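You operate a simulated robot arm through the tools that you are given. There is no shell and no other tool. Be economical: measure what you need, move in short steps, check, and stop when the job is done.

You run a simulated robot arm. Do the job below in one go: nothing can be reset, and whatever is moved stays where it is left.

## Task
Put the strainer basket that says "A92" from the top of the skid cart on the green card. Close the cart drawer. Take the yellow pad on the bare end of the drawings table and put it away on the top of the parts cart. Put the blue weight on the middle shelf of the job box cart. Take the white cup on the bed of the frame jig and put it away on the top of the skid cart. Put the blue post cap on the bed of the frame jig away on the top of the cap stand. Put the red card that says "T26" from the top of the tall cart on the middle of the drawings table and the red card that says "T71" on the low shelf of the tall cart. Any order will do. Set down upright: strainer basket, blue weight, white cup.

Only the result counts: the job must be done as asked and must still hold three seconds after the hand-in. Knocking over, shifting, dropping, spilling or breaking anything else fails it. A push-on lid holds only when it is set on centred and level and pressed home; a screw cap is set on level and turned clockwise until tight.

## Robot
A 6-joint arm with a fingered hand on a trunk, on a base that drives. Base frame: it is fixed to the floor where the robot stands at the start and does not move with it; the origin is under the middle of the robot, x ahead of it, y to its left, z up. Readings come in m, degrees, newtons and seconds.
With the tool pointing down near the work surface it reaches from about 0.24 to 0.5 m from the robot's upright axis, wherever it stands. Its first joint turns from -166.0 to 166.0 degrees. Places, roughly: blue post cap (6x6x5 cm) [0.4, 4.7, 0.8]; blue weight (7x5x5 cm) [-1.1, 3.3, 0.8]; cart drawer [-1.5, 0.9, 0.7]; green card [-1.25, 2.5, 0.75]; low shelf of the tall cart [2.5, 5.1, 0.2]; middle of the drawings table [-1.4, 3.4, 0.7]; middle shelf of the job box cart [1.6, 5.3, 0.4]; red card [2.5, 5, 1]; strainer basket [0.5, -0.25, 1]; top of the cap stand [3.2, -6.3, 0.7]; top of the parts cart [-1.8, 0.9, 0.8]; top of the skid cart [0.7, -0.2, 0.8]; white cup (8x7x9 cm) [0.1, 4.8, 0.9]; yellow pad (7x5x4 cm) [-1.6, 2.6, 0.8]. Payload 2.3 kg.
Tool frame: the origin (TCP) lies between the finger pads and is the grasp point; the fingertips stand 0.022 m ahead of it; z points along the fingers, y is the line along which they close. Largest opening 0.112 m; the body of the gripper starts 0.06 m behind the TCP. The gripper is a hand of 3 fingers: y runs from the thumb to the fingers, the wrist lies at [0, 0, -0.218] in the tool frame, and closing takes about 1.5 s.
Orientation is that of the tool frame in the base frame, as [roll, pitch, yaw] about the fixed x, y, z axes, in that order (R = Rz(yaw) Ry(pitch) Rx(roll)). With the fingers straight down and closing along the base's y, the tool's x points along the base's -x, its y along +y and its z along -z.

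## Interface
- The arm moves only by the tool jog_arm. Its argument "moves" is one flat list of numbers, 6 for each row, row after row: the shift along the tool's x, y, z in cm, then the turn, a rotation vector about the tool's x, y, z in degrees. In form: [x, y, z, rx, ry, rz, x, y, z, rx, ry, rz, ...]. A call has 1 to 12 rows; each row is the pose to reach, as a shift and turn from the pose commanded when the call began, along the tool's axes at that moment. "gripper" is the gripper command, from -1 (shut) to 1 (fully open), values between in proportion, set as the call begins (left out, the last holds). A row lasts 0.2 s, in which the tool goes at most 0.05 m and 8.6 degrees; a call with a longer step from one row to the next is refused whole, and so is a gripper value outside its range. Where a pose cannot be reached the arm comes as near as it can. A force on the tool above 40 N (or 10 N above the force at the start of the call, whichever is more), or a blocked arm, ends the call early, and 0.2 s more pass. The fingers move at their own pace (about 0.072 m/s each) and stop on an object; they squeeze with about 27 N. The grip force told is the motor's: it shows also when the fingers shut on nothing. Time passes only in rows, and 0.2 s behind the last, so rows that repeat a pose let the fingers close. The reply holds the time, the measured pose of the TCP, the force on the tool along the base axes, the opening and the grip force, in the units named above and with some noise, with the torque about the TCP (base axes, N m) and any sound that the robot's microphone picked up, and new pictures: "views" is both (left out), scene, wrist or none.
- Cameras (640 x 400 px; columns grow to the right, rows downward): "scene" is now at [0.0175, 0.1098, 1.4049]; the picture's right is [-0.38, -0.93, 0.00], its down [-0.60, 0.25, -0.76] and it looks along [0.70, -0.29, -0.65] (base axes); focal length 288 px, centre (320, 200). "wrist" rides on the gripper at [0.066, 0.003, -0.08] in the tool frame; the picture's right is [-0.05, 1.00, 0.00], its down [-0.77, -0.04, -0.64] and it looks along [-0.64, -0.03, 0.77] (tool axes); focal length 275 px, centre (320, 200). There is no depth. A picture from a camera that has moved, and an enlarged one, comes with that camera's place and axes in the base frame and with its lens.
- move_column(by): slides the trunk up (or, below 0, down) by that many m; the arm and the scene camera ride with it, the base frame stays. It gives what a move gives, with no picture.
- base_move(legs): drives the robot by 1 to 6 legs, each [ahead, left, turn to the left] in m, m and degrees, along the robot's own axes; the way and the turn of a leg run together, so that a leg with both is an arc; at most 1.5 m and 180 degrees a leg. The arm and the cameras ride along, it lands a little off, and it stops where it bumps. It gives what a move gives, and a new picture of the scene camera.
- set_fingers(finger1, finger2, thumb_bend): sets how far each is bent, from 0 (flat) to 1 (curled in); at 0.3 the hand is open as for a grip, at 0.7 the pads meet at the TCP. One left out holds its place. A second passes; each finger stops where it meets its share of the squeeze, and holds until it gets a number again. A gripper value or a shape takes the hand back. It gives what a move gives, with no picture; readings hold the bend of each and the force on the fingers (four entries, about 0 where the hand has none), thumb and palm.
- preshape(shape): the hand has 3 fingers and takes this shape, open, in about a second: jaw (thumb against the fingers, like two jaws); tri (thumb and two fingers); tip (a fingertip pinch); poke (one finger out to press); point (the index stretched); flat (the hand flat); cup (the hand cupped); fist (a fist). The gripper value then closes the fingers along that shape, each until it touches; the sizes above hold for jaw. It gives what a move gives, with no picture.
- pan_tilt(pan, tilt): turns the head with the scene camera to pan (to the left, within 155 degrees either way) and tilt (down, from -29 to 69), counted from straight ahead of the robot. It gives what a move gives, and a new picture of the scene camera.
- zoom(camera, box): a new picture of the part [left, top, right, bottom] of that camera's present view, enlarged. No time passes.
- sign_off(): hands the job in; it is judged then, once.

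Work in short steps. Places have to be worked out from the pictures, the camera data and where the tool is seen: move nearer, look again, correct. Check each grasp and each placing, and mend what went wrong. You have 217 turns and 260 pictures in all, those below and enlarged ones among them. Open the gripper and draw the arm clear of the work before you hand the job in, unless the task says otherwise.

The tools are called after "Emit:" by a JSON object that holds its "op" and its "data". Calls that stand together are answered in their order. jog_arm: Moves the arm, as the interface text tells. Its arguments: {"type":"object","properties":{"moves":{"type":"array","items":{"type":"number"}},"gripper":{"type":"number"},"views":{"type":"string","enum":["both","scene","wrist","none"]}},"required":["moves"]} The other tools are called the same way: move_column (by) slides the trunk up or down; preshape (shape) gives the hand a shape; set_fingers (finger1, finger2, thumb_bend) moves the fingers one by one; base_move (legs) drives the base; pan_tilt (pan, tilt) turns the head that bears the scene camera; zoom (camera, box) takes an enlarged picture of a part of a camera's view; sign_off () hands the job in.

At the start:

```text
time: 0.0
ee_pos: [0.2889, 0.0042, 1.0939]
orientation: [180.0, 0.1, 179.9]
contact_force: [0.4, -0.8, 0.3]
torque: [-0.04, 0.0, -0.05]
width: 0.1118
grip_force: 0.1
shape: jaw
bend: [0.3, 0.3, 0.3]
finger forces: [0.0, 0.0, 0.0, 0.0, 0.0, 0.0]
trunk travel left (down, up): [-0.319, 0.271]
robot x, y, heading: [-0.0031, -0.0006, 0.2]
head pan, tilt: [-22.2, 40.6]
```

scene: 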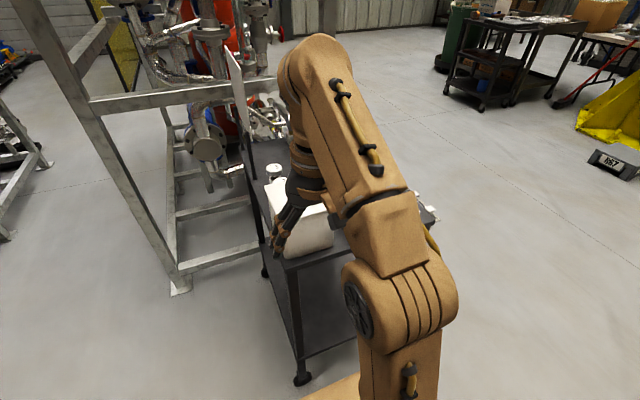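
wrist: 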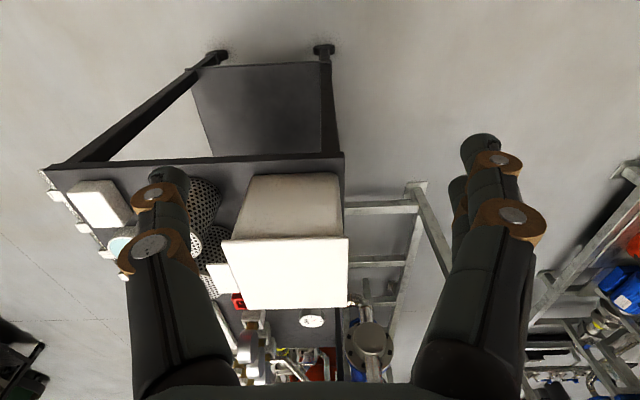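

The cart stands ahead; the arm blocks part of the view. I zoom the wrist view to see the baskets.

Emit:
{"op": "zoom", "data": {"camera": "wrist", "box": [40, 140, 360, 340]}}

Emit:
{"op": "zoom", "data": {"camera": "scene", "box": [220, 120, 460, 270]}}

```text
2.00 times, centred on (200, 240) of wrist
camera zoom: at [0.223, 0.006, 1.1751], right [0.05, 1.0, 0.0], down [0.77, -0.04, 0.64], along [0.64, -0.03, -0.77], focal length 551 px, centre (560, 120)
```

zoom: 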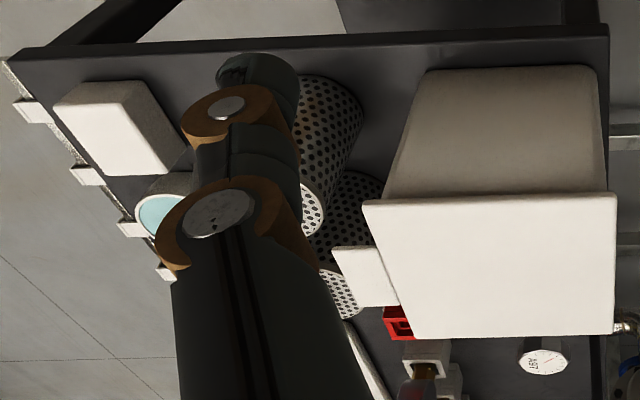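

```text
2.67 times, centred on (340, 195) of scene
camera zoom: at [0.0175, 0.1098, 1.4049], right [-0.38, -0.93, 0.0], down [-0.6, 0.25, -0.76], along [0.7, -0.29, -0.65], focal length 768 px, centre (267, 213)
```

zoom: 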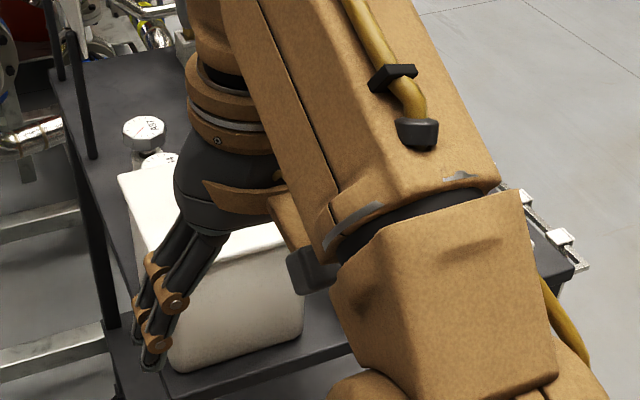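

The arm hides the baskets; I swing the tool to the left to clear the scene view.

Emit:
{"op": "jog_arm", "data": {"moves": [0, 5, -1, 0, 0, 0, 0, 10, -2, 0, 0, 0, 0, 15, -3, 0, 0, 0, 0, 20, -4, 0, 0, 0, 0, 25, -5, 0, 0, 0, 0, 29, -6, 0, 0, 0], "views": "scene"}}

```text
refused: row 1 steps farther than a row can; nothing moved
```

Steps were a touch over 5 cm; I shorten them.

Emit:
{"op": "jog_arm", "data": {"moves": [0, 4.5, -1, 0, 0, 0, 0, 9, -2, 0, 0, 0, 0, 13.5, -3, 0, 0, 0, 0, 18, -4, 0, 0, 0, 0, 22.5, -5, 0, 0, 0, 0, 27, -6, 0, 0, 0], "views": "scene"}}

```text
time: 1.4
ee_pos: [0.2299, 0.2409, 1.0692]
orientation: [180.0, 0.3, 180.0]
contact_force: [-1.3, 1.8, -0.3]
torque: [-0.08, -0.07, 0.03]
width: 0.1119
grip_force: 0.0
shape: jaw
bend: [0.3, 0.3, 0.3]
finger forces: [0.1, 0.0, 0.0, 0.0, 0.0, 0.0]
out of reach, approached as far as the arm can: row 1, 2, 3, 4, 5, 6
trunk travel left (down, up): [-0.319, 0.271]
robot x, y, heading: [-0.0018, 0.0017, -0.1]
head pan, tilt: [-22.2, 40.6]
camera scene: at [0.0157, 0.1135, 1.4046], right [-0.38, -0.93, 0.0], down [-0.6, 0.24, -0.76], along [0.7, -0.29, -0.65], focal length 288 px, centre (320, 200)
```

scene: 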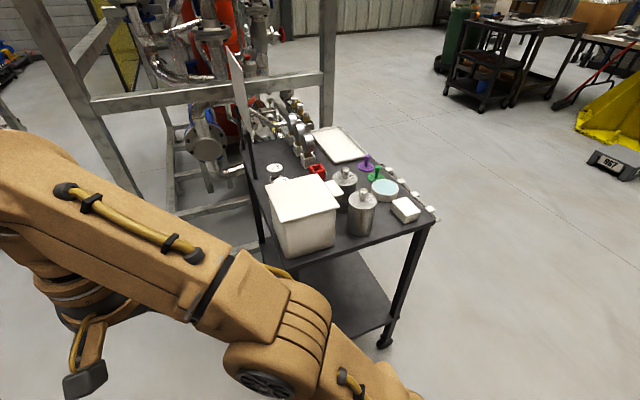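

Now the cart is visible. Zoom in on the two baskets.

Emit:
{"op": "zoom", "data": {"camera": "scene", "box": [240, 120, 448, 250]}}

Emit:
{"op": "zoom", "data": {"camera": "scene", "box": [320, 155, 384, 195]}}

```text
3.08 times, centred on (344, 185) of scene
camera zoom: at [0.0157, 0.1135, 1.4046], right [-0.38, -0.93, 0.0], down [-0.6, 0.24, -0.76], along [0.7, -0.29, -0.65], focal length 886 px, centre (246, 246)
```

zoom: 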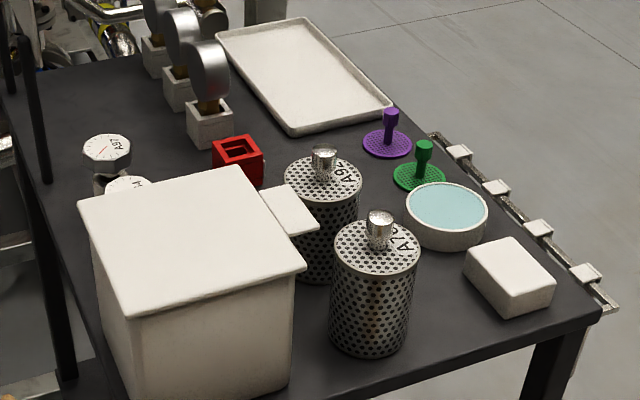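

```text
10.00 times, centred on (352, 175) of scene
camera zoom: at [0.0157, 0.1135, 1.4046], right [-0.38, -0.93, 0.0], down [-0.6, 0.24, -0.76], along [0.7, -0.29, -0.65], focal length 2881 px, centre (0, 450)
```

zoom: 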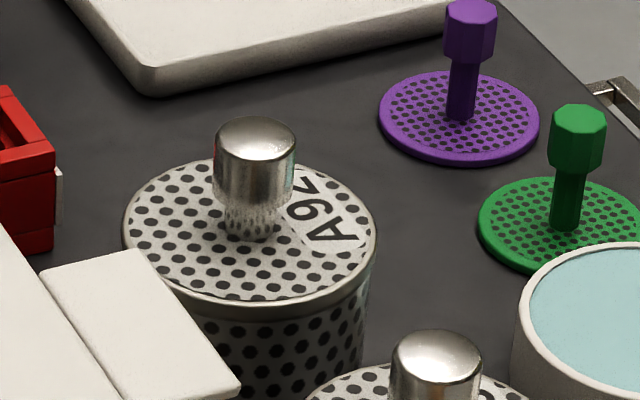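

A92 is the rear basket; its knob is at roughly (0.56, -0.185), too far to reach from here. The cart's near edge is at about x=0.445. I raise the trunk, then drive closer.

Emit:
{"op": "move_column", "data": {"by": 0.2}}

Emit:
{"op": "base_move", "data": {"legs": [[0.0, -0.17, 0], [0.1, 0, 0]]}}

```text
time: 3.6
ee_pos: [0.2311, 0.2375, 1.269]
orientation: [179.8, 0.3, 179.9]
contact_force: [-0.2, 0.4, 0.1]
torque: [-0.02, -0.01, -0.02]
width: 0.1118
grip_force: 0.2
shape: jaw
bend: [0.3, 0.3, 0.3]
finger forces: [0.1, 0.0, 0.0, 0.1, 0.0, 0.0]
trunk travel left (down, up): [-0.519, 0.071]
robot x, y, heading: [-0.0003, -0.0013, -0.1]
head pan, tilt: [-22.2, 40.6]
```

```text
time: 5.8
ee_pos: [0.333, 0.0681, 1.2702]
orientation: [179.8, 0.2, 179.9]
contact_force: [0.3, 0.6, 0.3]
torque: [-0.02, 0.01, 0.01]
width: 0.1121
grip_force: 0.0
shape: jaw
bend: [0.3, 0.3, 0.3]
finger forces: [0.1, 0.0, 0.0, 0.1, 0.0, 0.1]
trunk travel left (down, up): [-0.519, 0.071]
robot x, y, heading: [0.0981, -0.1694, -0.2]
head pan, tilt: [-22.2, 40.6]
camera scene: at [0.119, -0.0599, 1.6048], right [-0.38, -0.93, 0.0], down [-0.6, 0.25, -0.76], along [0.7, -0.29, -0.65], focal length 288 px, centre (320, 200)
```

scene: 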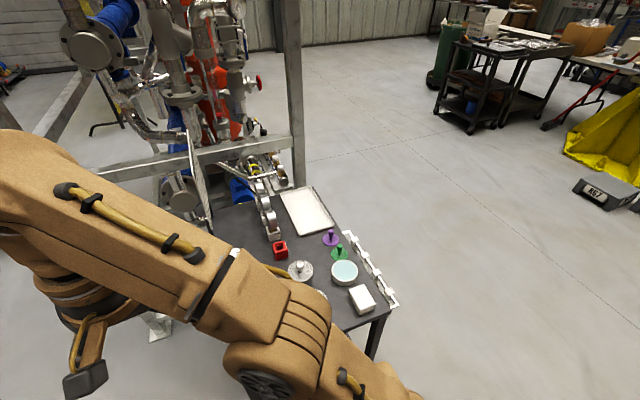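

Knob triangulates to about (0.586, -0.195, 0.953), r≈0.49. I look down to check the base's clearance to the cart.

Emit:
{"op": "pan_tilt", "data": {"pan": 0, "tilt": 65}}

```text
time: 6.7
ee_pos: [0.3315, 0.0675, 1.2707]
orientation: [179.7, 0.2, 179.9]
contact_force: [-0.3, -1.1, -0.1]
torque: [-0.02, 0.01, -0.01]
width: 0.1119
grip_force: 0.0
shape: jaw
bend: [0.3, 0.3, 0.3]
finger forces: [0.0, 0.0, 0.0, 0.0, 0.1, 0.1]
trunk travel left (down, up): [-0.519, 0.071]
robot x, y, heading: [0.0999, -0.1707, 0.1]
head pan, tilt: [0.0, 65.0]
camera scene: at [0.1006, -0.0283, 1.5735], right [0.0, -1.0, 0.0], down [-0.91, 0.0, -0.42], along [0.42, 0.0, -0.91], focal length 288 px, centre (320, 200)
```

scene: 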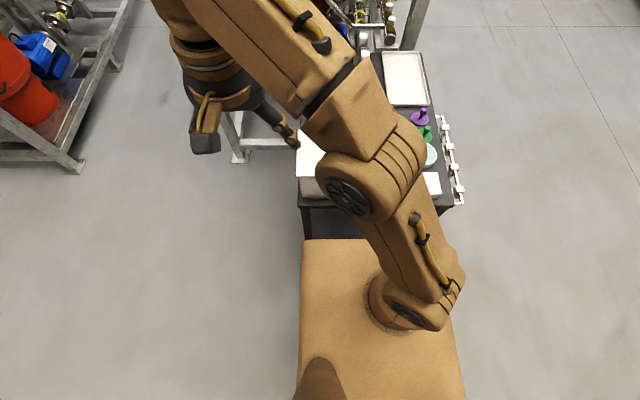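

The base's front edge seems ~0.13 m short of the cart. I drive 0.06 more ahead.

Emit:
{"op": "base_move", "data": {"legs": [[0.06, 0, 0]]}}

```text
time: 7.6
ee_pos: [0.3936, 0.0679, 1.2698]
orientation: [179.8, 0.2, 180.0]
contact_force: [0.2, -0.9, -0.7]
torque: [0.0, 0.0, 0.0]
width: 0.1117
grip_force: 0.0
shape: jaw
bend: [0.3, 0.3, 0.3]
finger forces: [0.0, 0.1, 0.0, 0.0, 0.0, 0.0]
trunk travel left (down, up): [-0.519, 0.071]
robot x, y, heading: [0.1637, -0.1712, -0.3]
head pan, tilt: [0.0, 65.0]
camera scene: at [0.1621, -0.0283, 1.5734], right [0.0, -1.0, 0.0], down [-0.91, 0.0, -0.42], along [0.42, 0.0, -0.91], focal length 288 px, centre (320, 200)
```

scene: 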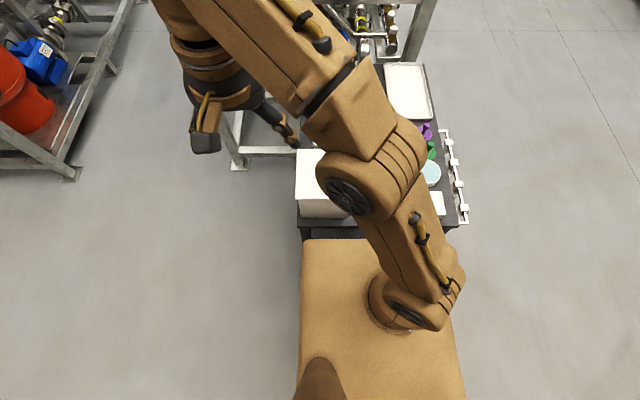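

I move the tool toward a point above the basket, staying high, with a part opening.

Emit:
{"op": "jog_arm", "data": {"moves": [0, -4, 1, 0, 0, 0, 0, -8, 2, 0, 0, 0, -2, -12, 3, 0, 0, 0, -4, -16, 5, 0, 0, 0, -6, -20, 7, 0, 0, 0, -8, -24, 8, 0, 0, 0, -10, -26, 9, 0, 0, 0], "gripper": 0.1}}

```text
time: 9.2
ee_pos: [0.4925, -0.191, 1.1789]
orientation: [179.6, 0.2, 179.8]
contact_force: [0.1, -0.8, 0.9]
torque: [0.0, 0.03, -0.03]
width: 0.0622
grip_force: 0.0
shape: jaw
bend: [0.72, 0.72, 0.7]
finger forces: [0.1, 0.1, 0.0, 0.0, 0.1, 0.0]
trunk travel left (down, up): [-0.519, 0.071]
robot x, y, heading: [0.1586, -0.1666, -0.1]
head pan, tilt: [0.0, 65.0]
camera scene: at [0.1614, -0.0286, 1.5735], right [0.0, -1.0, 0.0], down [-0.91, 0.0, -0.42], along [0.42, 0.0, -0.91], focal length 288 px, centre (320, 200)
camera wrist: at [0.4255, -0.1906, 1.2592], right [0.05, 1.0, 0.0], down [0.77, -0.04, 0.64], along [0.64, -0.03, -0.77], focal length 275 px, centre (320, 200)
```

scene: 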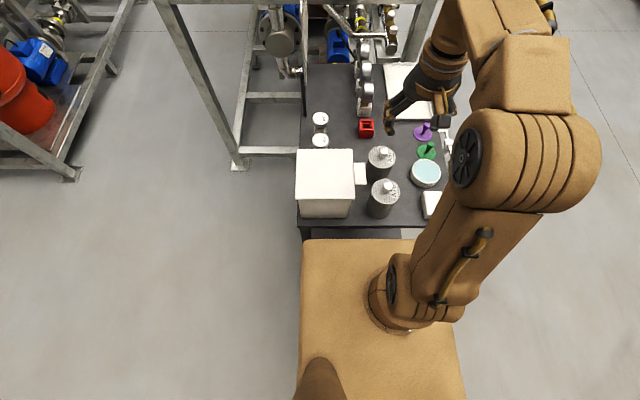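
wrist: 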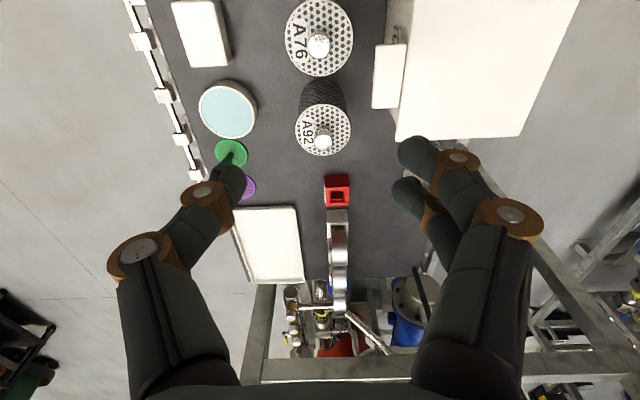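

Knob of A92 agrees: (0.583, -0.195). I move over it and down to z≈1.06, then check.

Emit:
{"op": "jog_arm", "data": {"moves": [-4.5, -0.2, 0, 0, 0, 0, -9, -0.4, 0, 0, 0, 0, -9, -0.4, 4, 0, 0, 0, -9, -0.4, 8, 0, 0, 0, -9, -0.4, 12, 0, 0, 0]}}

```text
time: 10.4
ee_pos: [0.5819, -0.1956, 1.0582]
orientation: [179.8, 0.2, 179.8]
contact_force: [-0.1, -0.5, 0.1]
torque: [0.0, 0.0, -0.02]
width: 0.0619
grip_force: 0.0
shape: jaw
bend: [0.72, 0.72, 0.7]
finger forces: [0.1, 0.0, 0.0, 0.1, 0.1, 0.0]
trunk travel left (down, up): [-0.519, 0.071]
robot x, y, heading: [0.1594, -0.1737, -0.2]
head pan, tilt: [0.0, 65.0]
camera scene: at [0.1606, -0.0283, 1.5734], right [0.0, -1.0, 0.0], down [-0.91, 0.0, -0.42], along [0.42, 0.0, -0.91], focal length 288 px, centre (320, 200)
camera wrist: at [0.5146, -0.1947, 1.1385], right [0.05, 1.0, 0.0], down [0.77, -0.04, 0.64], along [0.64, -0.03, -0.77], focal length 275 px, centre (320, 200)
```

scene: 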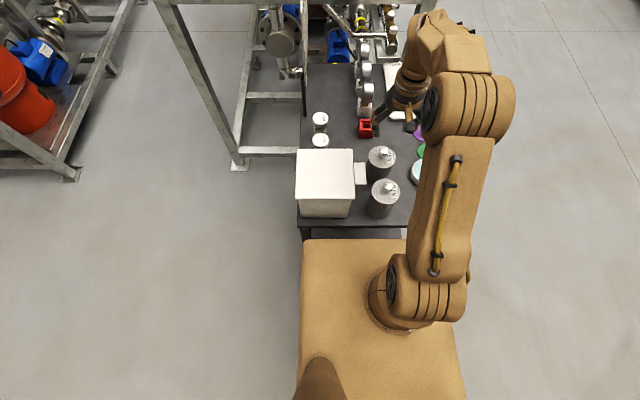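
wrist: 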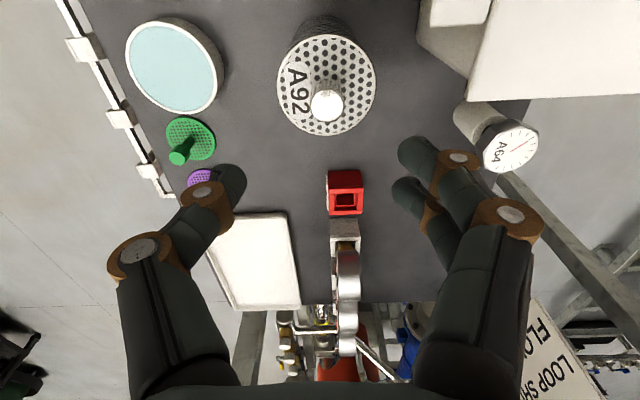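

Knob top near (0.581, -0.193, 0.96). Descend 10 cm and watch the force.

Emit:
{"op": "jog_arm", "data": {"moves": [0.1, 0.2, 4, 0, 0, 0, 0.1, 0.2, 8, 0, 0, 0, 0.1, 0.2, 9.5, 0, 0, 0, 0.1, 0.2, 10.2, 0, 0, 0]}}

```text
time: 11.4
ee_pos: [0.5807, -0.1937, 0.9583]
orientation: [179.9, 0.5, 179.7]
contact_force: [0.7, 1.1, 10.9]
torque: [0.41, 0.04, -0.05]
width: 0.0615
grip_force: 0.0
shape: jaw
bend: [0.73, 0.72, 0.7]
finger forces: [6.3, 3.4, 0.1, 0.0, 0.0, 0.0]
trunk travel left (down, up): [-0.519, 0.071]
robot x, y, heading: [0.1607, -0.1707, -0.1]
head pan, tilt: [0.0, 65.0]
camera scene: at [0.1587, -0.0281, 1.5737], right [0.0, -1.0, 0.0], down [-0.91, 0.0, -0.42], along [0.42, 0.0, -0.91], focal length 288 px, centre (320, 200)
camera wrist: at [0.5136, -0.1919, 1.0382], right [0.05, 1.0, 0.0], down [0.77, -0.04, 0.64], along [0.64, -0.03, -0.77], focal length 275 px, centre (320, 200)
```

scene: 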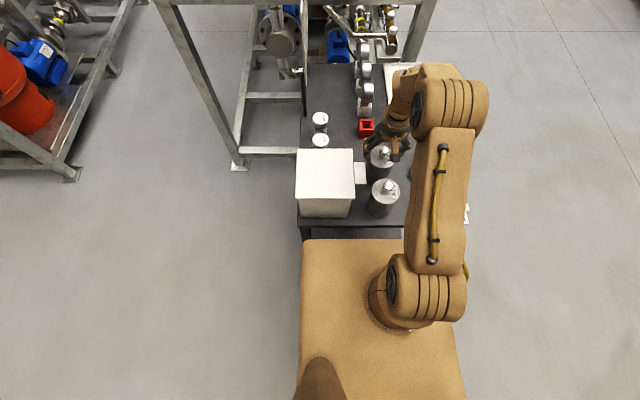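
wrist: 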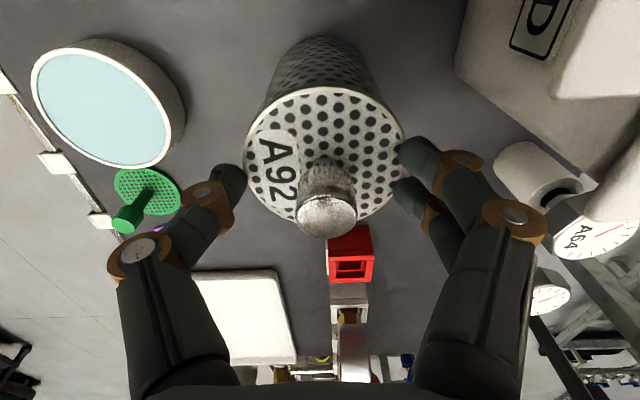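

The fingers touch the lid lightly. I back up 4 mm and close on the knob.

Emit:
{"op": "jog_arm", "data": {"moves": [0, 0, -0.4, 0, 0, 0, 0, 0, -0.4, 0, 0, 0, 0, 0, -0.4, 0, 0, 0, 0, 0, -0.4, 0, 0, 0, 0, 0, -0.4, 0, 0, 0, 0, 0, -0.4, 0, 0, 0, 0, 0, -0.4, 0, 0, 0, 0, 0, -0.4, 0, 0, 0], "gripper": -1, "views": "wrist"}}

```text
time: 13.2
ee_pos: [0.5816, -0.1934, 0.9606]
orientation: [179.9, 0.1, 180.0]
contact_force: [0.5, 0.0, -0.3]
torque: [0.03, -0.02, 0.0]
width: 0.0487
grip_force: 27.7
shape: jaw
bend: [0.73, 0.73, 0.7]
finger forces: [13.5, 13.0, 0.1, 0.0, 26.4, 0.1]
trunk travel left (down, up): [-0.519, 0.071]
robot x, y, heading: [0.1609, -0.1695, -0.2]
head pan, tilt: [0.0, 65.0]
camera wrist: at [0.5145, -0.1922, 1.0418], right [0.05, 1.0, 0.0], down [0.77, -0.04, 0.64], along [0.64, -0.03, -0.77], focal length 275 px, centre (320, 200)
```

wrist: 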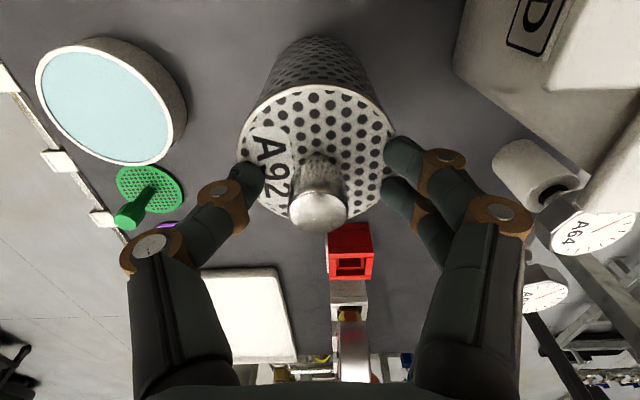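

The grip reads 27 N at 4.9 cm opening. I test-lift 3 cm.

Emit:
{"op": "jog_arm", "data": {"moves": [0, 0, -1, 0, 0, 0, 0, 0, -2, 0, 0, 0, 0, 0, -3, 0, 0, 0]}}

```text
time: 14.0
ee_pos: [0.5813, -0.1941, 0.9912]
orientation: [179.8, 0.3, 179.9]
contact_force: [0.2, -0.2, -0.6]
torque: [0.01, -0.04, 0.01]
width: 0.0488
grip_force: 26.9
shape: jaw
bend: [0.73, 0.73, 0.7]
finger forces: [13.3, 13.2, 0.0, 0.0, 26.3, 0.0]
trunk travel left (down, up): [-0.519, 0.071]
robot x, y, heading: [0.1597, -0.1662, -0.4]
head pan, tilt: [0.0, 65.0]
camera scene: at [0.1604, -0.0283, 1.5734], right [0.0, -1.0, 0.0], down [-0.91, 0.0, -0.42], along [0.42, 0.0, -0.91], focal length 288 px, centre (320, 200)
camera wrist: at [0.514, -0.192, 1.0721], right [0.05, 1.0, 0.0], down [0.77, -0.04, 0.64], along [0.64, -0.03, -0.77], focal length 275 px, centre (320, 200)
```

scene: 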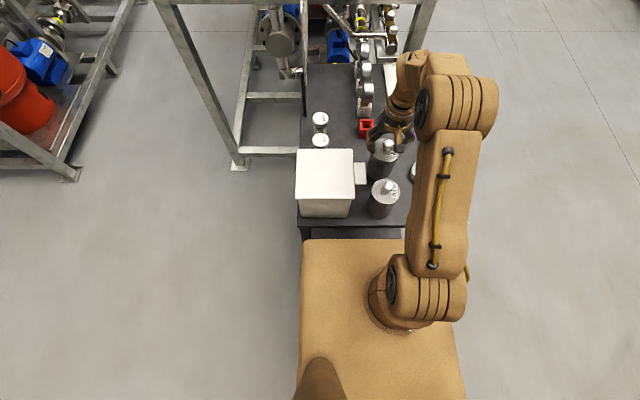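
wrist: 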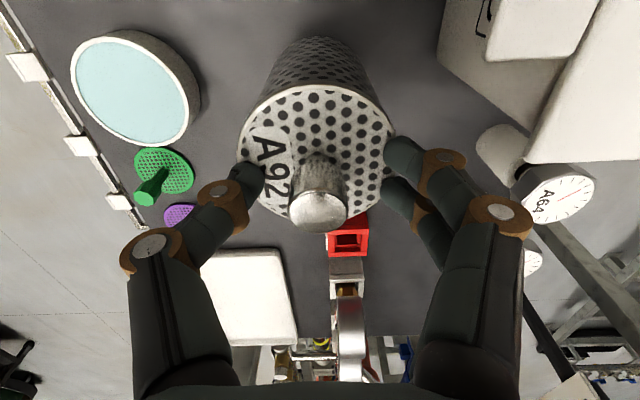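

The basket is held and hanging straight. Lift straight up 18 cm to clear A76.

Emit:
{"op": "jog_arm", "data": {"moves": [0, 0, -4.5, 0, 0, 0, 0, 0, -9, 0, 0, 0, 0, 0, -13.5, 0, 0, 0, 0, 0, -18, 0, 0, 0], "views": "scene"}}

Emit:
{"op": "move_column", "data": {"by": 0.065}}

```text
time: 15.0
ee_pos: [0.5805, -0.1953, 1.1717]
orientation: [179.8, 0.3, 179.9]
contact_force: [-0.3, -0.3, -0.7]
torque: [-0.01, 0.01, 0.02]
width: 0.0268
grip_force: 27.1
shape: jaw
bend: [0.77, 0.77, 0.76]
finger forces: [4.8, 5.8, 0.1, 0.0, 8.7, 0.0]
trunk travel left (down, up): [-0.519, 0.071]
robot x, y, heading: [0.1636, -0.1724, -0.1]
head pan, tilt: [0.0, 65.0]
camera scene: at [0.1607, -0.0284, 1.5734], right [0.0, -1.0, 0.0], down [-0.91, 0.0, -0.42], along [0.42, 0.0, -0.91], focal length 288 px, centre (320, 200)
```

scene: 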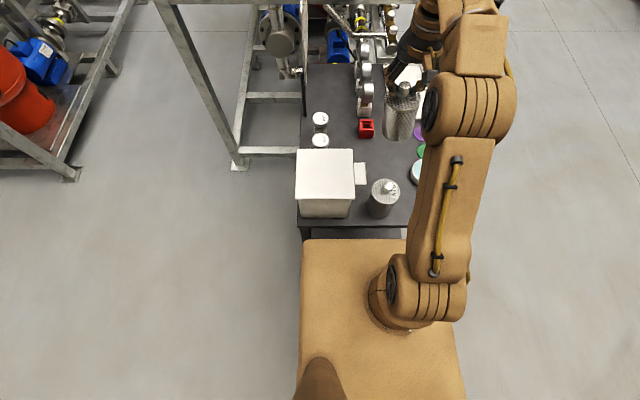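

```text
time: 16.1
ee_pos: [0.5807, -0.1934, 1.2359]
orientation: [179.7, 0.2, 179.8]
contact_force: [0.4, 0.1, -1.6]
torque: [-0.01, 0.01, -0.03]
width: 0.0272
grip_force: 27.2
shape: jaw
bend: [0.77, 0.77, 0.76]
finger forces: [4.8, 5.8, 0.1, 0.0, 8.7, 0.1]
trunk travel left (down, up): [-0.584, 0.006]
robot x, y, heading: [0.1577, -0.1705, 0.0]
head pan, tilt: [0.0, 65.0]
```

The width dropped to 2.7 cm; the basket slid into the grip. I check the wrist view.

Emit:
{"op": "zoom", "data": {"camera": "wrist", "box": [160, 60, 480, 260]}}

Emit:
{"op": "zoom", "data": {"camera": "scene", "box": [300, 0, 500, 125]}}

```text
2.00 times, centred on (320, 160) of wrist
camera zoom: at [0.5138, -0.1925, 1.316], right [0.05, 1.0, 0.0], down [0.77, -0.04, 0.64], along [0.64, -0.03, -0.77], focal length 551 px, centre (320, 280)
```

zoom: 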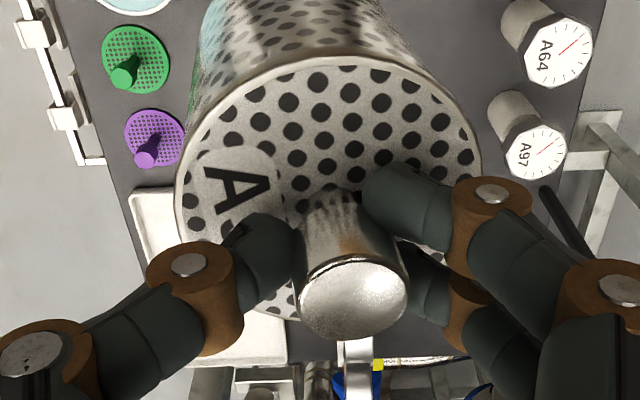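

```text
3.20 times, centred on (400, 62) of scene
camera zoom: at [0.1607, -0.0283, 1.6384], right [0.0, -1.0, 0.0], down [-0.91, 0.0, -0.42], along [0.42, 0.0, -0.91], focal length 922 px, centre (64, 640)
```

zoom: 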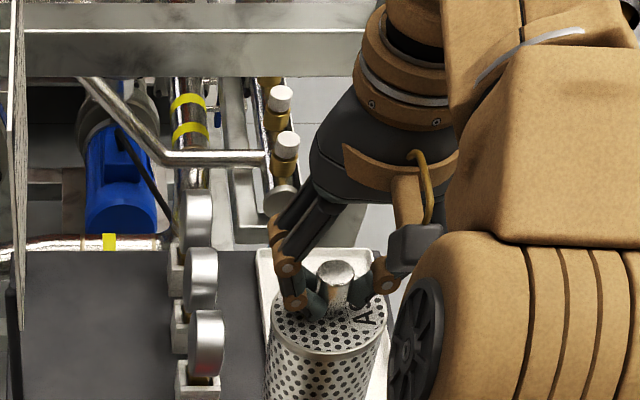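

The fingers are now snug around the neck under the knob. I retract the arm and back off the cart.

Emit:
{"op": "jog_arm", "data": {"moves": [4, 0, 0, 0, 0, 0, 8, 0, 0, 0, 0, 0, 12, 0, 0, 0, 0, 0], "views": "none"}}

Emit:
{"op": "base_move", "data": {"legs": [[-0.5, 0, 0]]}}

Emit:
{"op": "pan_tilt", "data": {"pan": 100, "tilt": 20}}

```text
time: 16.9
ee_pos: [0.4599, -0.1938, 1.2351]
orientation: [179.8, 0.4, 179.8]
contact_force: [1.0, -0.2, -1.2]
torque: [-0.01, 0.0, -0.02]
width: 0.0274
grip_force: 27.0
shape: jaw
bend: [0.77, 0.77, 0.76]
finger forces: [4.7, 5.9, 0.0, 0.1, 8.6, 0.1]
trunk travel left (down, up): [-0.584, 0.006]
robot x, y, heading: [0.1594, -0.1739, -0.2]
head pan, tilt: [0.0, 65.0]
```

```text
time: 19.8
ee_pos: [-0.0405, -0.1927, 1.2351]
orientation: [179.8, 0.3, 180.0]
contact_force: [0.1, -0.5, -1.6]
torque: [0.0, -0.03, 0.0]
width: 0.0271
grip_force: 27.1
shape: jaw
bend: [0.77, 0.77, 0.76]
finger forces: [4.8, 6.0, 0.1, 0.1, 8.6, 0.0]
trunk travel left (down, up): [-0.584, 0.006]
robot x, y, heading: [-0.341, -0.1679, 0.2]
head pan, tilt: [0.0, 65.0]
camera scene: at [-0.3419, -0.0285, 1.6384], right [0.0, -1.0, 0.0], down [-0.91, 0.0, -0.42], along [0.42, 0.0, -0.91], focal length 288 px, centre (320, 200)
```

scene: 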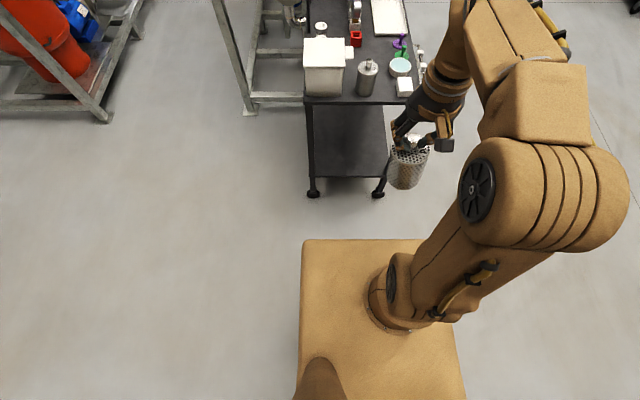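

```text
time: 21.6
ee_pos: [-0.041, -0.1936, 1.2351]
orientation: [179.7, 0.2, 179.9]
contact_force: [-0.7, -0.7, -1.2]
torque: [0.0, 0.0, 0.0]
width: 0.0272
grip_force: 27.2
shape: jaw
bend: [0.77, 0.77, 0.76]
finger forces: [4.9, 5.9, 0.0, 0.0, 8.7, 0.0]
trunk travel left (down, up): [-0.584, 0.006]
robot x, y, heading: [-0.343, -0.1728, 0.1]
head pan, tilt: [100.0, 20.0]
camera scene: at [-0.4185, 0.0631, 1.7021], right [0.98, 0.17, 0.0], down [0.06, -0.34, -0.94], along [-0.16, 0.93, -0.34], focal length 288 px, centre (320, 200)
```

scene: 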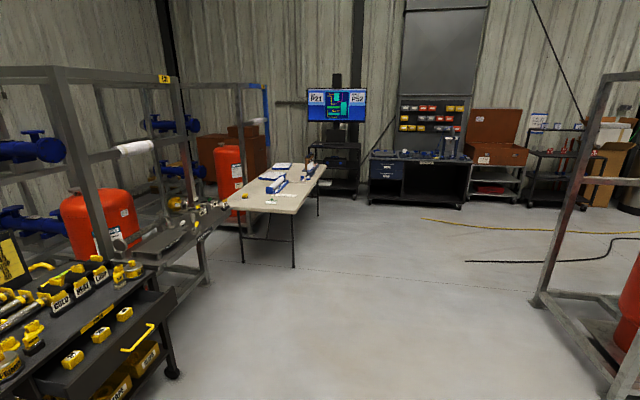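

I see the parts cart with its open drawer and the drawings table. Zoom into both.

Emit:
{"op": "zoom", "data": {"camera": "scene", "box": [200, 140, 360, 240]}}

Emit:
{"op": "zoom", "data": {"camera": "scene", "box": [0, 220, 240, 400]}}

Emit:
{"op": "zoom", "data": {"camera": "scene", "box": [320, 60, 640, 240]}}

```text
4.00 times, centred on (280, 190) of scene
camera zoom: at [-0.4185, 0.0631, 1.7021], right [0.98, 0.17, 0.0], down [0.06, -0.34, -0.94], along [-0.16, 0.93, -0.34], focal length 1152 px, centre (480, 240)
```

zoom: 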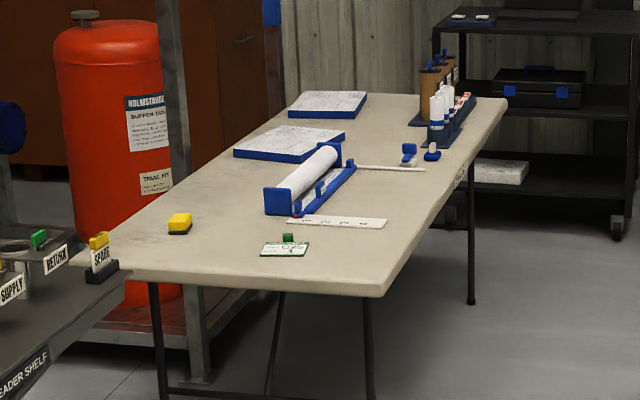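

```text
2.22 times, centred on (120, 310) of scene
camera zoom: at [-0.4185, 0.0631, 1.7021], right [0.98, 0.17, 0.0], down [0.06, -0.34, -0.94], along [-0.16, 0.93, -0.34], focal length 640 px, centre (764, -44)
```

zoom: 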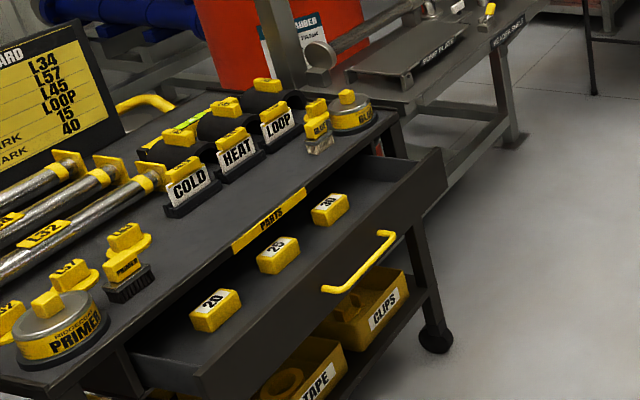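

```text
2.00 times, centred on (480, 150) of scene
camera zoom: at [-0.4185, 0.0631, 1.7021], right [0.98, 0.17, 0.0], down [0.06, -0.34, -0.94], along [-0.16, 0.93, -0.34], focal length 576 px, centre (0, 300)
```

zoom: 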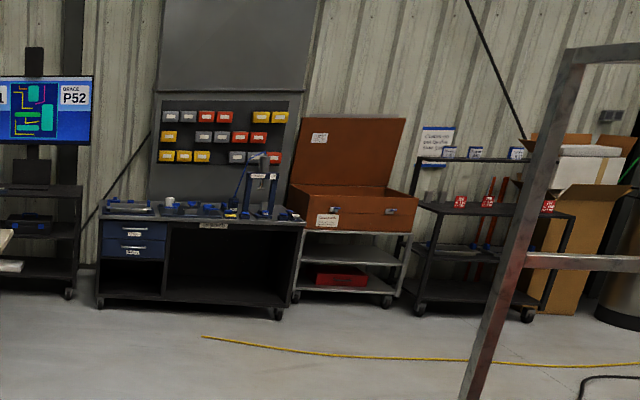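

Layout is clear: table spans about x[-1.7,-1.03], y[2.35,4.3]; green card about (-1.31, 2.52). I turn left and drive toward the near end of the table.

Emit:
{"op": "base_move", "data": {"legs": [[0, 0, 90], [1.5, 0, 0], [0.4, 0.9, 0]]}}

Emit:
{"op": "pan_tilt", "data": {"pan": 20, "tilt": 45}}

```text
time: 37.6
ee_pos: [-1.2637, 2.0177, 1.2347]
orientation: [179.8, 0.2, -88.8]
contact_force: [0.2, 0.7, -0.8]
torque: [-0.03, -0.02, 0.02]
width: 0.0273
grip_force: 26.9
shape: jaw
bend: [0.77, 0.77, 0.76]
finger forces: [4.4, 5.8, 0.1, 0.1, 8.7, 0.0]
trunk travel left (down, up): [-0.584, 0.006]
robot x, y, heading: [-1.2811, 1.7158, 91.4]
head pan, tilt: [100.0, 20.0]
camera scene: at [-1.5122, 1.6353, 1.7021], right [-0.2, 0.98, 0.0], down [0.34, 0.07, -0.94], along [-0.92, -0.19, -0.34], focal length 288 px, centre (320, 200)
```

scene: 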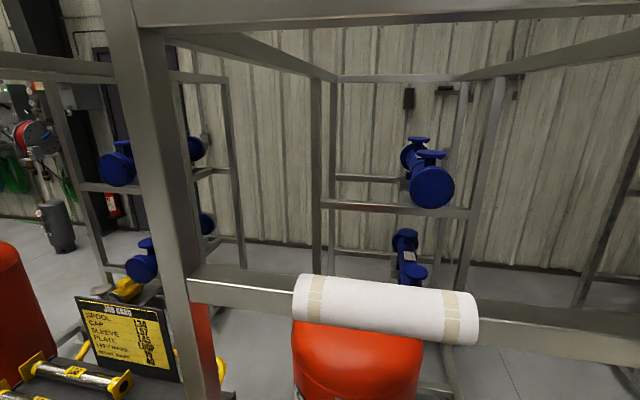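

```text
time: 39.1
ee_pos: [-1.2652, 2.0175, 1.2352]
orientation: [179.9, 0.2, -88.7]
contact_force: [0.8, 0.3, -0.9]
torque: [-0.02, 0.08, 0.02]
width: 0.027
grip_force: 26.9
shape: jaw
bend: [0.77, 0.77, 0.76]
finger forces: [4.4, 5.9, 0.0, 0.0, 8.7, 0.1]
trunk travel left (down, up): [-0.584, 0.006]
robot x, y, heading: [-1.281, 1.7128, 91.3]
head pan, tilt: [20.0, 45.0]
camera scene: at [-1.4505, 1.7293, 1.6635], right [0.93, 0.37, 0.0], down [0.26, -0.66, -0.71], along [-0.26, 0.66, -0.71], focal length 288 px, centre (320, 200)
```

scene: 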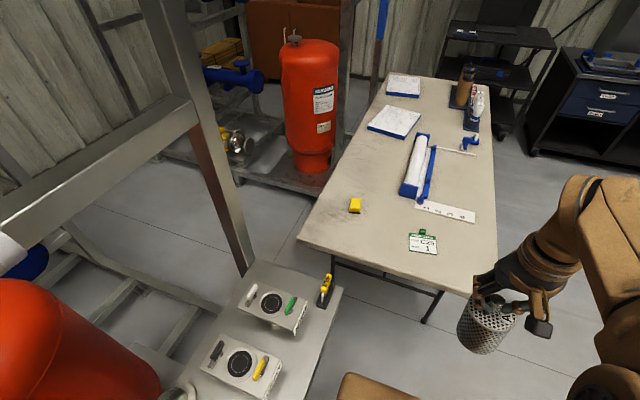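

Zoom on the green card to see its shape.

Emit:
{"op": "zoom", "data": {"camera": "scene", "box": [390, 215, 454, 255]}}

```text
10.00 times, centred on (422, 235) of scene
camera zoom: at [-1.4505, 1.7293, 1.6635], right [0.93, 0.37, 0.0], down [0.26, -0.66, -0.71], along [-0.26, 0.66, -0.71], focal length 2881 px, centre (-700, -150)
```

zoom: 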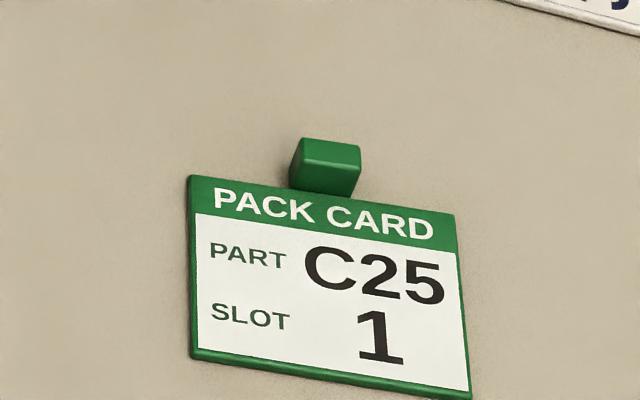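

Card centre about (-1.325, 2.505). I drive 0.35 ahead toward the table's near edge (y≈2.35).

Emit:
{"op": "base_move", "data": {"legs": [[0.35, 0, -1.3]]}}

```text
time: 41.4
ee_pos: [-1.261, 2.3659, 1.2354]
orientation: [179.8, 0.2, -90.0]
contact_force: [-0.1, 0.0, -2.1]
torque: [-0.01, -0.02, -0.01]
width: 0.0273
grip_force: 26.7
shape: jaw
bend: [0.77, 0.77, 0.76]
finger forces: [4.3, 6.0, 0.0, 0.0, 8.7, 0.1]
trunk travel left (down, up): [-0.584, 0.006]
robot x, y, heading: [-1.2874, 2.0647, 90.3]
head pan, tilt: [20.0, 45.0]
camera scene: at [-1.4542, 2.083, 1.6635], right [0.94, 0.34, 0.0], down [0.24, -0.66, -0.71], along [-0.24, 0.66, -0.71], focal length 288 px, centre (320, 200)
```

scene: 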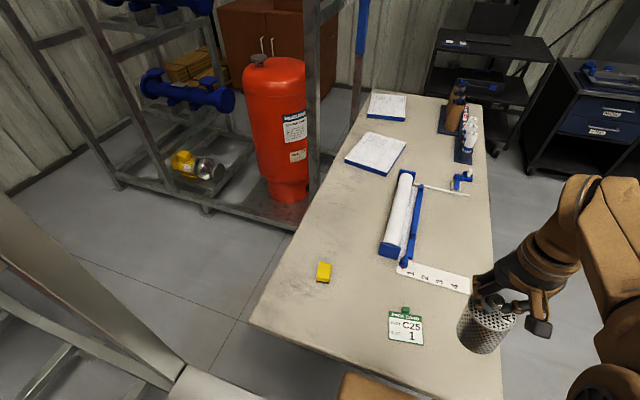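

Both views agree: card centre (-1.325, 2.503, 0.75). I extend the arm over it, then lower the trunk part way.

Emit:
{"op": "jog_arm", "data": {"moves": [-4, 2, 0, 0, 0, 0, -8, 4, 0, 0, 0, 0, -11, 6, 0, 0, 0, 0, -13.2, 6.4, 0, 0, 0, 0, -13.2, 6.4, 0, 0, 0, 0], "views": "none"}}

Emit:
{"op": "move_column", "data": {"by": -0.24}}

Emit:
{"op": "pan_tilt", "data": {"pan": 10, "tilt": 50}}

```text
time: 42.6
ee_pos: [-1.3246, 2.4979, 1.2351]
orientation: [179.8, 0.2, -90.1]
contact_force: [0.4, -0.1, -0.2]
torque: [0.0, 0.02, -0.02]
width: 0.027
grip_force: 27.3
shape: jaw
bend: [0.77, 0.77, 0.76]
finger forces: [4.2, 5.9, 0.1, 0.0, 8.7, 0.1]
trunk travel left (down, up): [-0.584, 0.006]
robot x, y, heading: [-1.2846, 2.0634, 90.3]
head pan, tilt: [20.0, 45.0]
```

```text
time: 45.1
ee_pos: [-1.3258, 2.499, 0.9947]
orientation: [179.8, 0.3, -90.1]
contact_force: [0.2, -0.2, -1.0]
torque: [0.02, -0.02, 0.02]
width: 0.0272
grip_force: 27.2
shape: jaw
bend: [0.77, 0.77, 0.76]
finger forces: [4.3, 5.8, 0.0, 0.0, 8.7, 0.0]
trunk travel left (down, up): [-0.344, 0.246]
robot x, y, heading: [-1.2819, 2.0646, 90.1]
head pan, tilt: [20.0, 45.0]
```

```text
time: 45.8
ee_pos: [-1.3238, 2.4981, 0.9949]
orientation: [179.8, 0.2, -90.1]
contact_force: [-0.3, -0.4, -0.9]
torque: [-0.02, 0.0, 0.0]
width: 0.0269
grip_force: 27.0
shape: jaw
bend: [0.77, 0.77, 0.76]
finger forces: [4.2, 5.9, 0.1, 0.0, 8.7, 0.0]
trunk travel left (down, up): [-0.344, 0.246]
robot x, y, heading: [-1.2842, 2.0636, 89.9]
head pan, tilt: [10.0, 50.0]
camera scene: at [-1.4398, 2.0821, 1.4166], right [0.98, 0.17, 0.0], down [0.13, -0.75, -0.64], along [-0.11, 0.63, -0.77], focal length 288 px, centre (320, 200)
```

scene: 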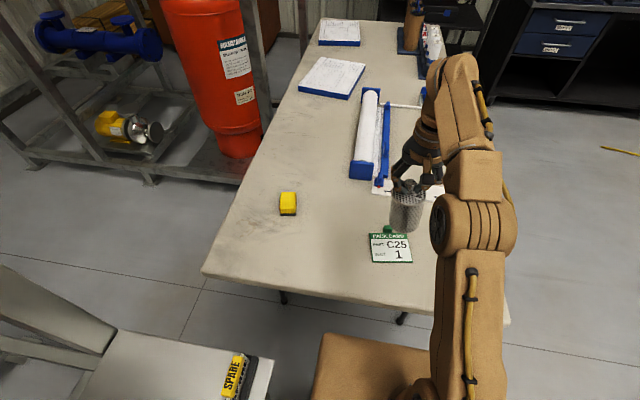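

Basket bottom is about 9 cm above the card. Lower 7 cm, then check.

Emit:
{"op": "jog_arm", "data": {"moves": [0, 0, 3, 0, 0, 0, 0, 0, 6, 0, 0, 0, 0, 0, 7, 0, 0, 0]}}

Emit:
{"op": "zoom", "data": {"camera": "scene", "box": [340, 160, 468, 280]}}

```text
time: 46.6
ee_pos: [-1.324, 2.4979, 0.9247]
orientation: [179.7, 0.3, -90.1]
contact_force: [-0.1, 0.0, -1.1]
torque: [-0.02, 0.04, 0.0]
width: 0.0273
grip_force: 27.2
shape: jaw
bend: [0.77, 0.77, 0.76]
finger forces: [4.1, 5.9, 0.1, 0.0, 8.6, 0.1]
trunk travel left (down, up): [-0.344, 0.246]
robot x, y, heading: [-1.2831, 2.0657, 90.1]
head pan, tilt: [10.0, 50.0]
camera scene: at [-1.4398, 2.0821, 1.4166], right [0.98, 0.17, 0.0], down [0.13, -0.75, -0.64], along [-0.11, 0.63, -0.77], focal length 288 px, centre (320, 200)
camera wrist: at [-1.3276, 2.4314, 1.0056], right [-1.0, 0.05, 0.0], down [0.04, 0.77, 0.64], along [0.03, 0.64, -0.77], focal length 275 px, centre (320, 200)
```

scene: 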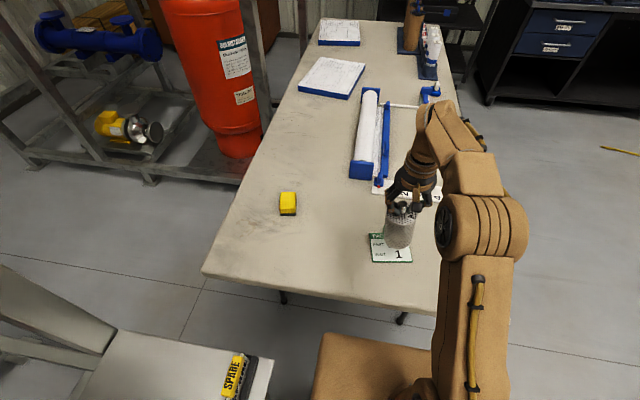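
wrist: 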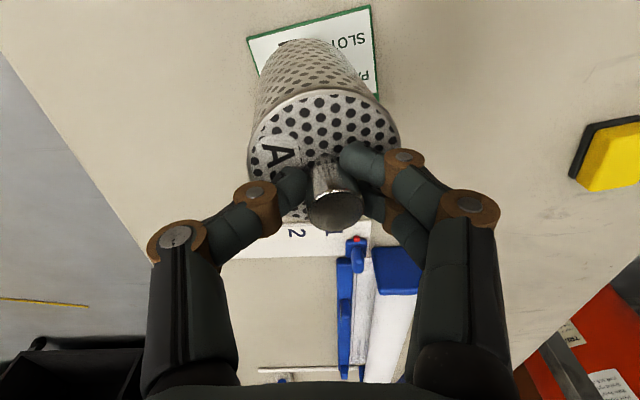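

```text
3.33 times, centred on (404, 220) of scene
camera zoom: at [-1.4398, 2.0821, 1.4166], right [0.98, 0.17, 0.0], down [0.13, -0.75, -0.64], along [-0.11, 0.63, -0.77], focal length 960 px, centre (40, 133)
```

zoom: 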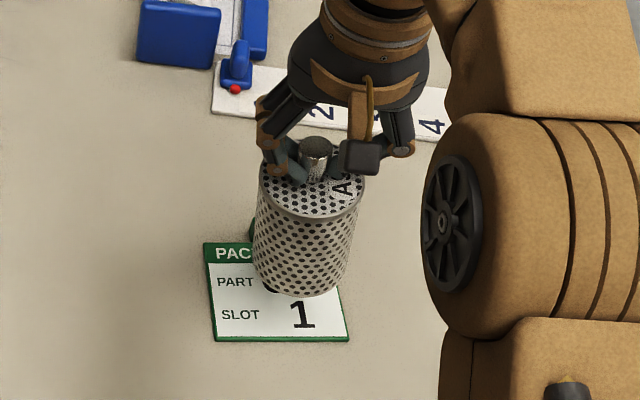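

The basket hangs tilted ~7° (bottom toward +x) in both views. I roll the tool about its x axis by -7° to level it.

Emit:
{"op": "jog_arm", "data": {"moves": [0, 0, 0, -4, 0, 0, 0, 0, 0, -7, 0, 0, 0, 0, 0, -7, 0, 0]}}

Emit:
{"op": "zoom", "data": {"camera": "scene", "box": [340, 160, 468, 280]}}

```text
time: 47.4
ee_pos: [-1.3241, 2.4985, 0.9257]
orientation: [172.7, 0.2, -90.0]
contact_force: [-0.2, 0.2, -0.5]
torque: [0.03, 0.0, 0.04]
width: 0.0273
grip_force: 27.3
shape: jaw
bend: [0.77, 0.77, 0.76]
finger forces: [4.1, 6.0, 0.0, 0.0, 8.7, 0.0]
trunk travel left (down, up): [-0.344, 0.246]
robot x, y, heading: [-1.2855, 2.0621, 90.0]
head pan, tilt: [10.0, 50.0]
camera scene: at [-1.4398, 2.0821, 1.4165], right [0.98, 0.17, 0.0], down [0.13, -0.75, -0.64], along [-0.11, 0.63, -0.77], focal length 288 px, centre (320, 200)
camera wrist: at [-1.3182, 2.4313, 1.0055], right [-0.99, 0.05, 0.13], down [0.12, 0.77, 0.63], along [-0.07, 0.64, -0.77], focal length 275 px, centre (320, 200)
```

scene: 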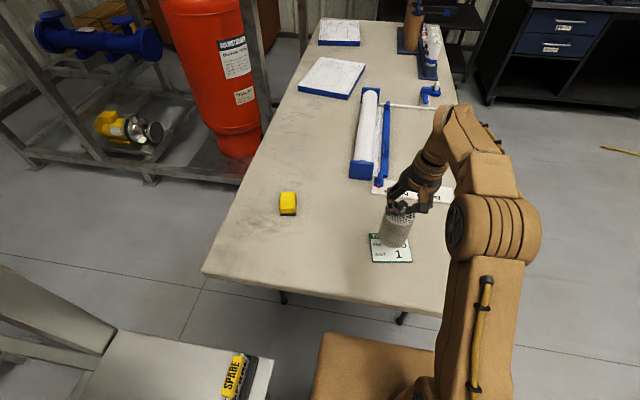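
wrist: 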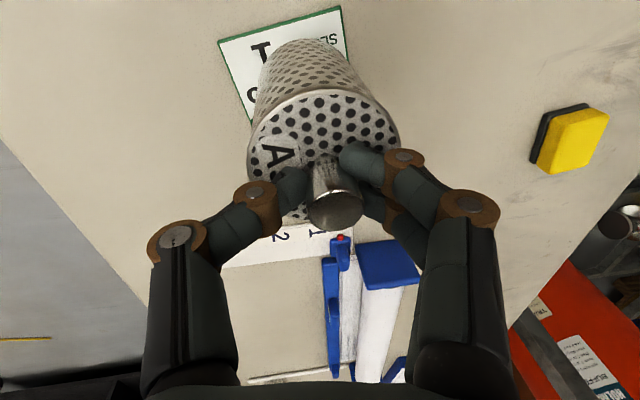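

```text
3.33 times, centred on (404, 220) of scene
camera zoom: at [-1.4398, 2.0821, 1.4165], right [0.98, 0.17, 0.0], down [0.13, -0.75, -0.64], along [-0.11, 0.63, -0.77], focal length 960 px, centre (40, 133)
```

zoom: 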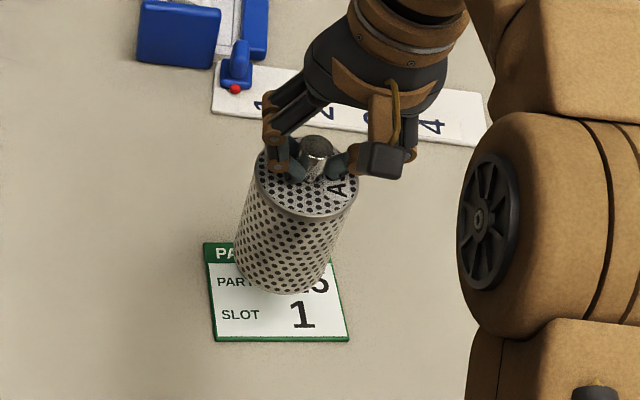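

Nearly upright; add another -3° and lower about 2.5 cm along base-down, watching the force.

Emit:
{"op": "jog_arm", "data": {"moves": [0, 0, 0, -3, 0, 0, 0, -0.12, 1, -3, 0, 0, 0, -0.18, 1.5, -3, 0, 0, 0, -0.24, 2, -3, 0, 0], "views": "none"}}

Emit:
{"op": "zoom", "data": {"camera": "scene", "box": [340, 160, 468, 280]}}

```text
time: 48.4
ee_pos: [-1.3251, 2.5004, 0.9058]
orientation: [169.8, 0.1, -90.0]
contact_force: [0.1, 0.2, -1.2]
torque: [0.0, 0.0, 0.0]
width: 0.027
grip_force: 26.8
shape: jaw
bend: [0.77, 0.77, 0.76]
finger forces: [4.2, 6.0, 0.0, 0.0, 8.7, 0.0]
trunk travel left (down, up): [-0.344, 0.246]
robot x, y, heading: [-1.2848, 2.0638, 90.1]
head pan, tilt: [10.0, 50.0]
```

```text
3.33 times, centred on (404, 220) of scene
camera zoom: at [-1.4398, 2.0821, 1.4165], right [0.98, 0.17, 0.0], down [0.13, -0.75, -0.64], along [-0.11, 0.63, -0.77], focal length 960 px, centre (40, 133)
```

zoom: 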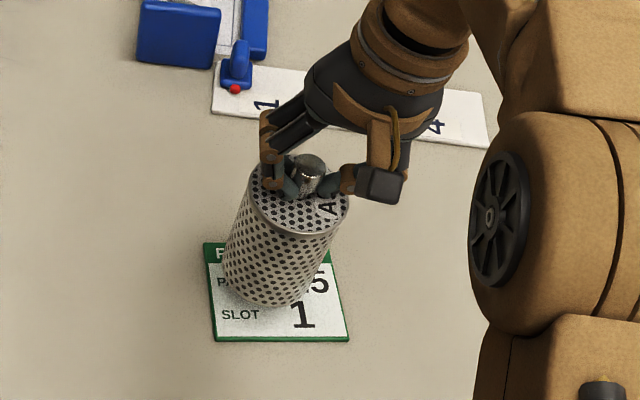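

Bottom sits slightly left of card centre; shift 0.8 cm toward +x and lower in small steps.

Emit:
{"op": "jog_arm", "data": {"moves": [0, -0.8, 0, 0, 0, 0, 0, -0.9, 0.5, 0, 0, 0, 0, -0.98, 1, 0, 0, 0, 0, -1.06, 1.5, 0, 0, 0], "views": "none"}}

Emit:
{"op": "zoom", "data": {"camera": "scene", "box": [340, 160, 468, 280]}}

```text
time: 49.4
ee_pos: [-1.3163, 2.4984, 0.8886]
orientation: [169.8, 0.2, -90.1]
contact_force: [0.1, -0.1, -2.5]
torque: [-0.04, -0.02, 0.0]
width: 0.0269
grip_force: 27.0
shape: jaw
bend: [0.77, 0.77, 0.76]
finger forces: [4.0, 6.0, 0.1, 0.1, 8.6, 0.0]
trunk travel left (down, up): [-0.344, 0.246]
robot x, y, heading: [-1.2863, 2.0665, 89.8]
head pan, tilt: [10.0, 50.0]
```

```text
3.33 times, centred on (404, 220) of scene
camera zoom: at [-1.4397, 2.0821, 1.4165], right [0.98, 0.17, 0.0], down [0.13, -0.75, -0.64], along [-0.11, 0.63, -0.77], focal length 960 px, centre (40, 133)
```

zoom: 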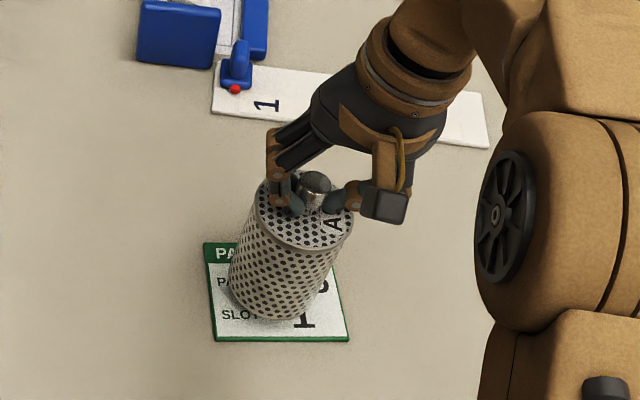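

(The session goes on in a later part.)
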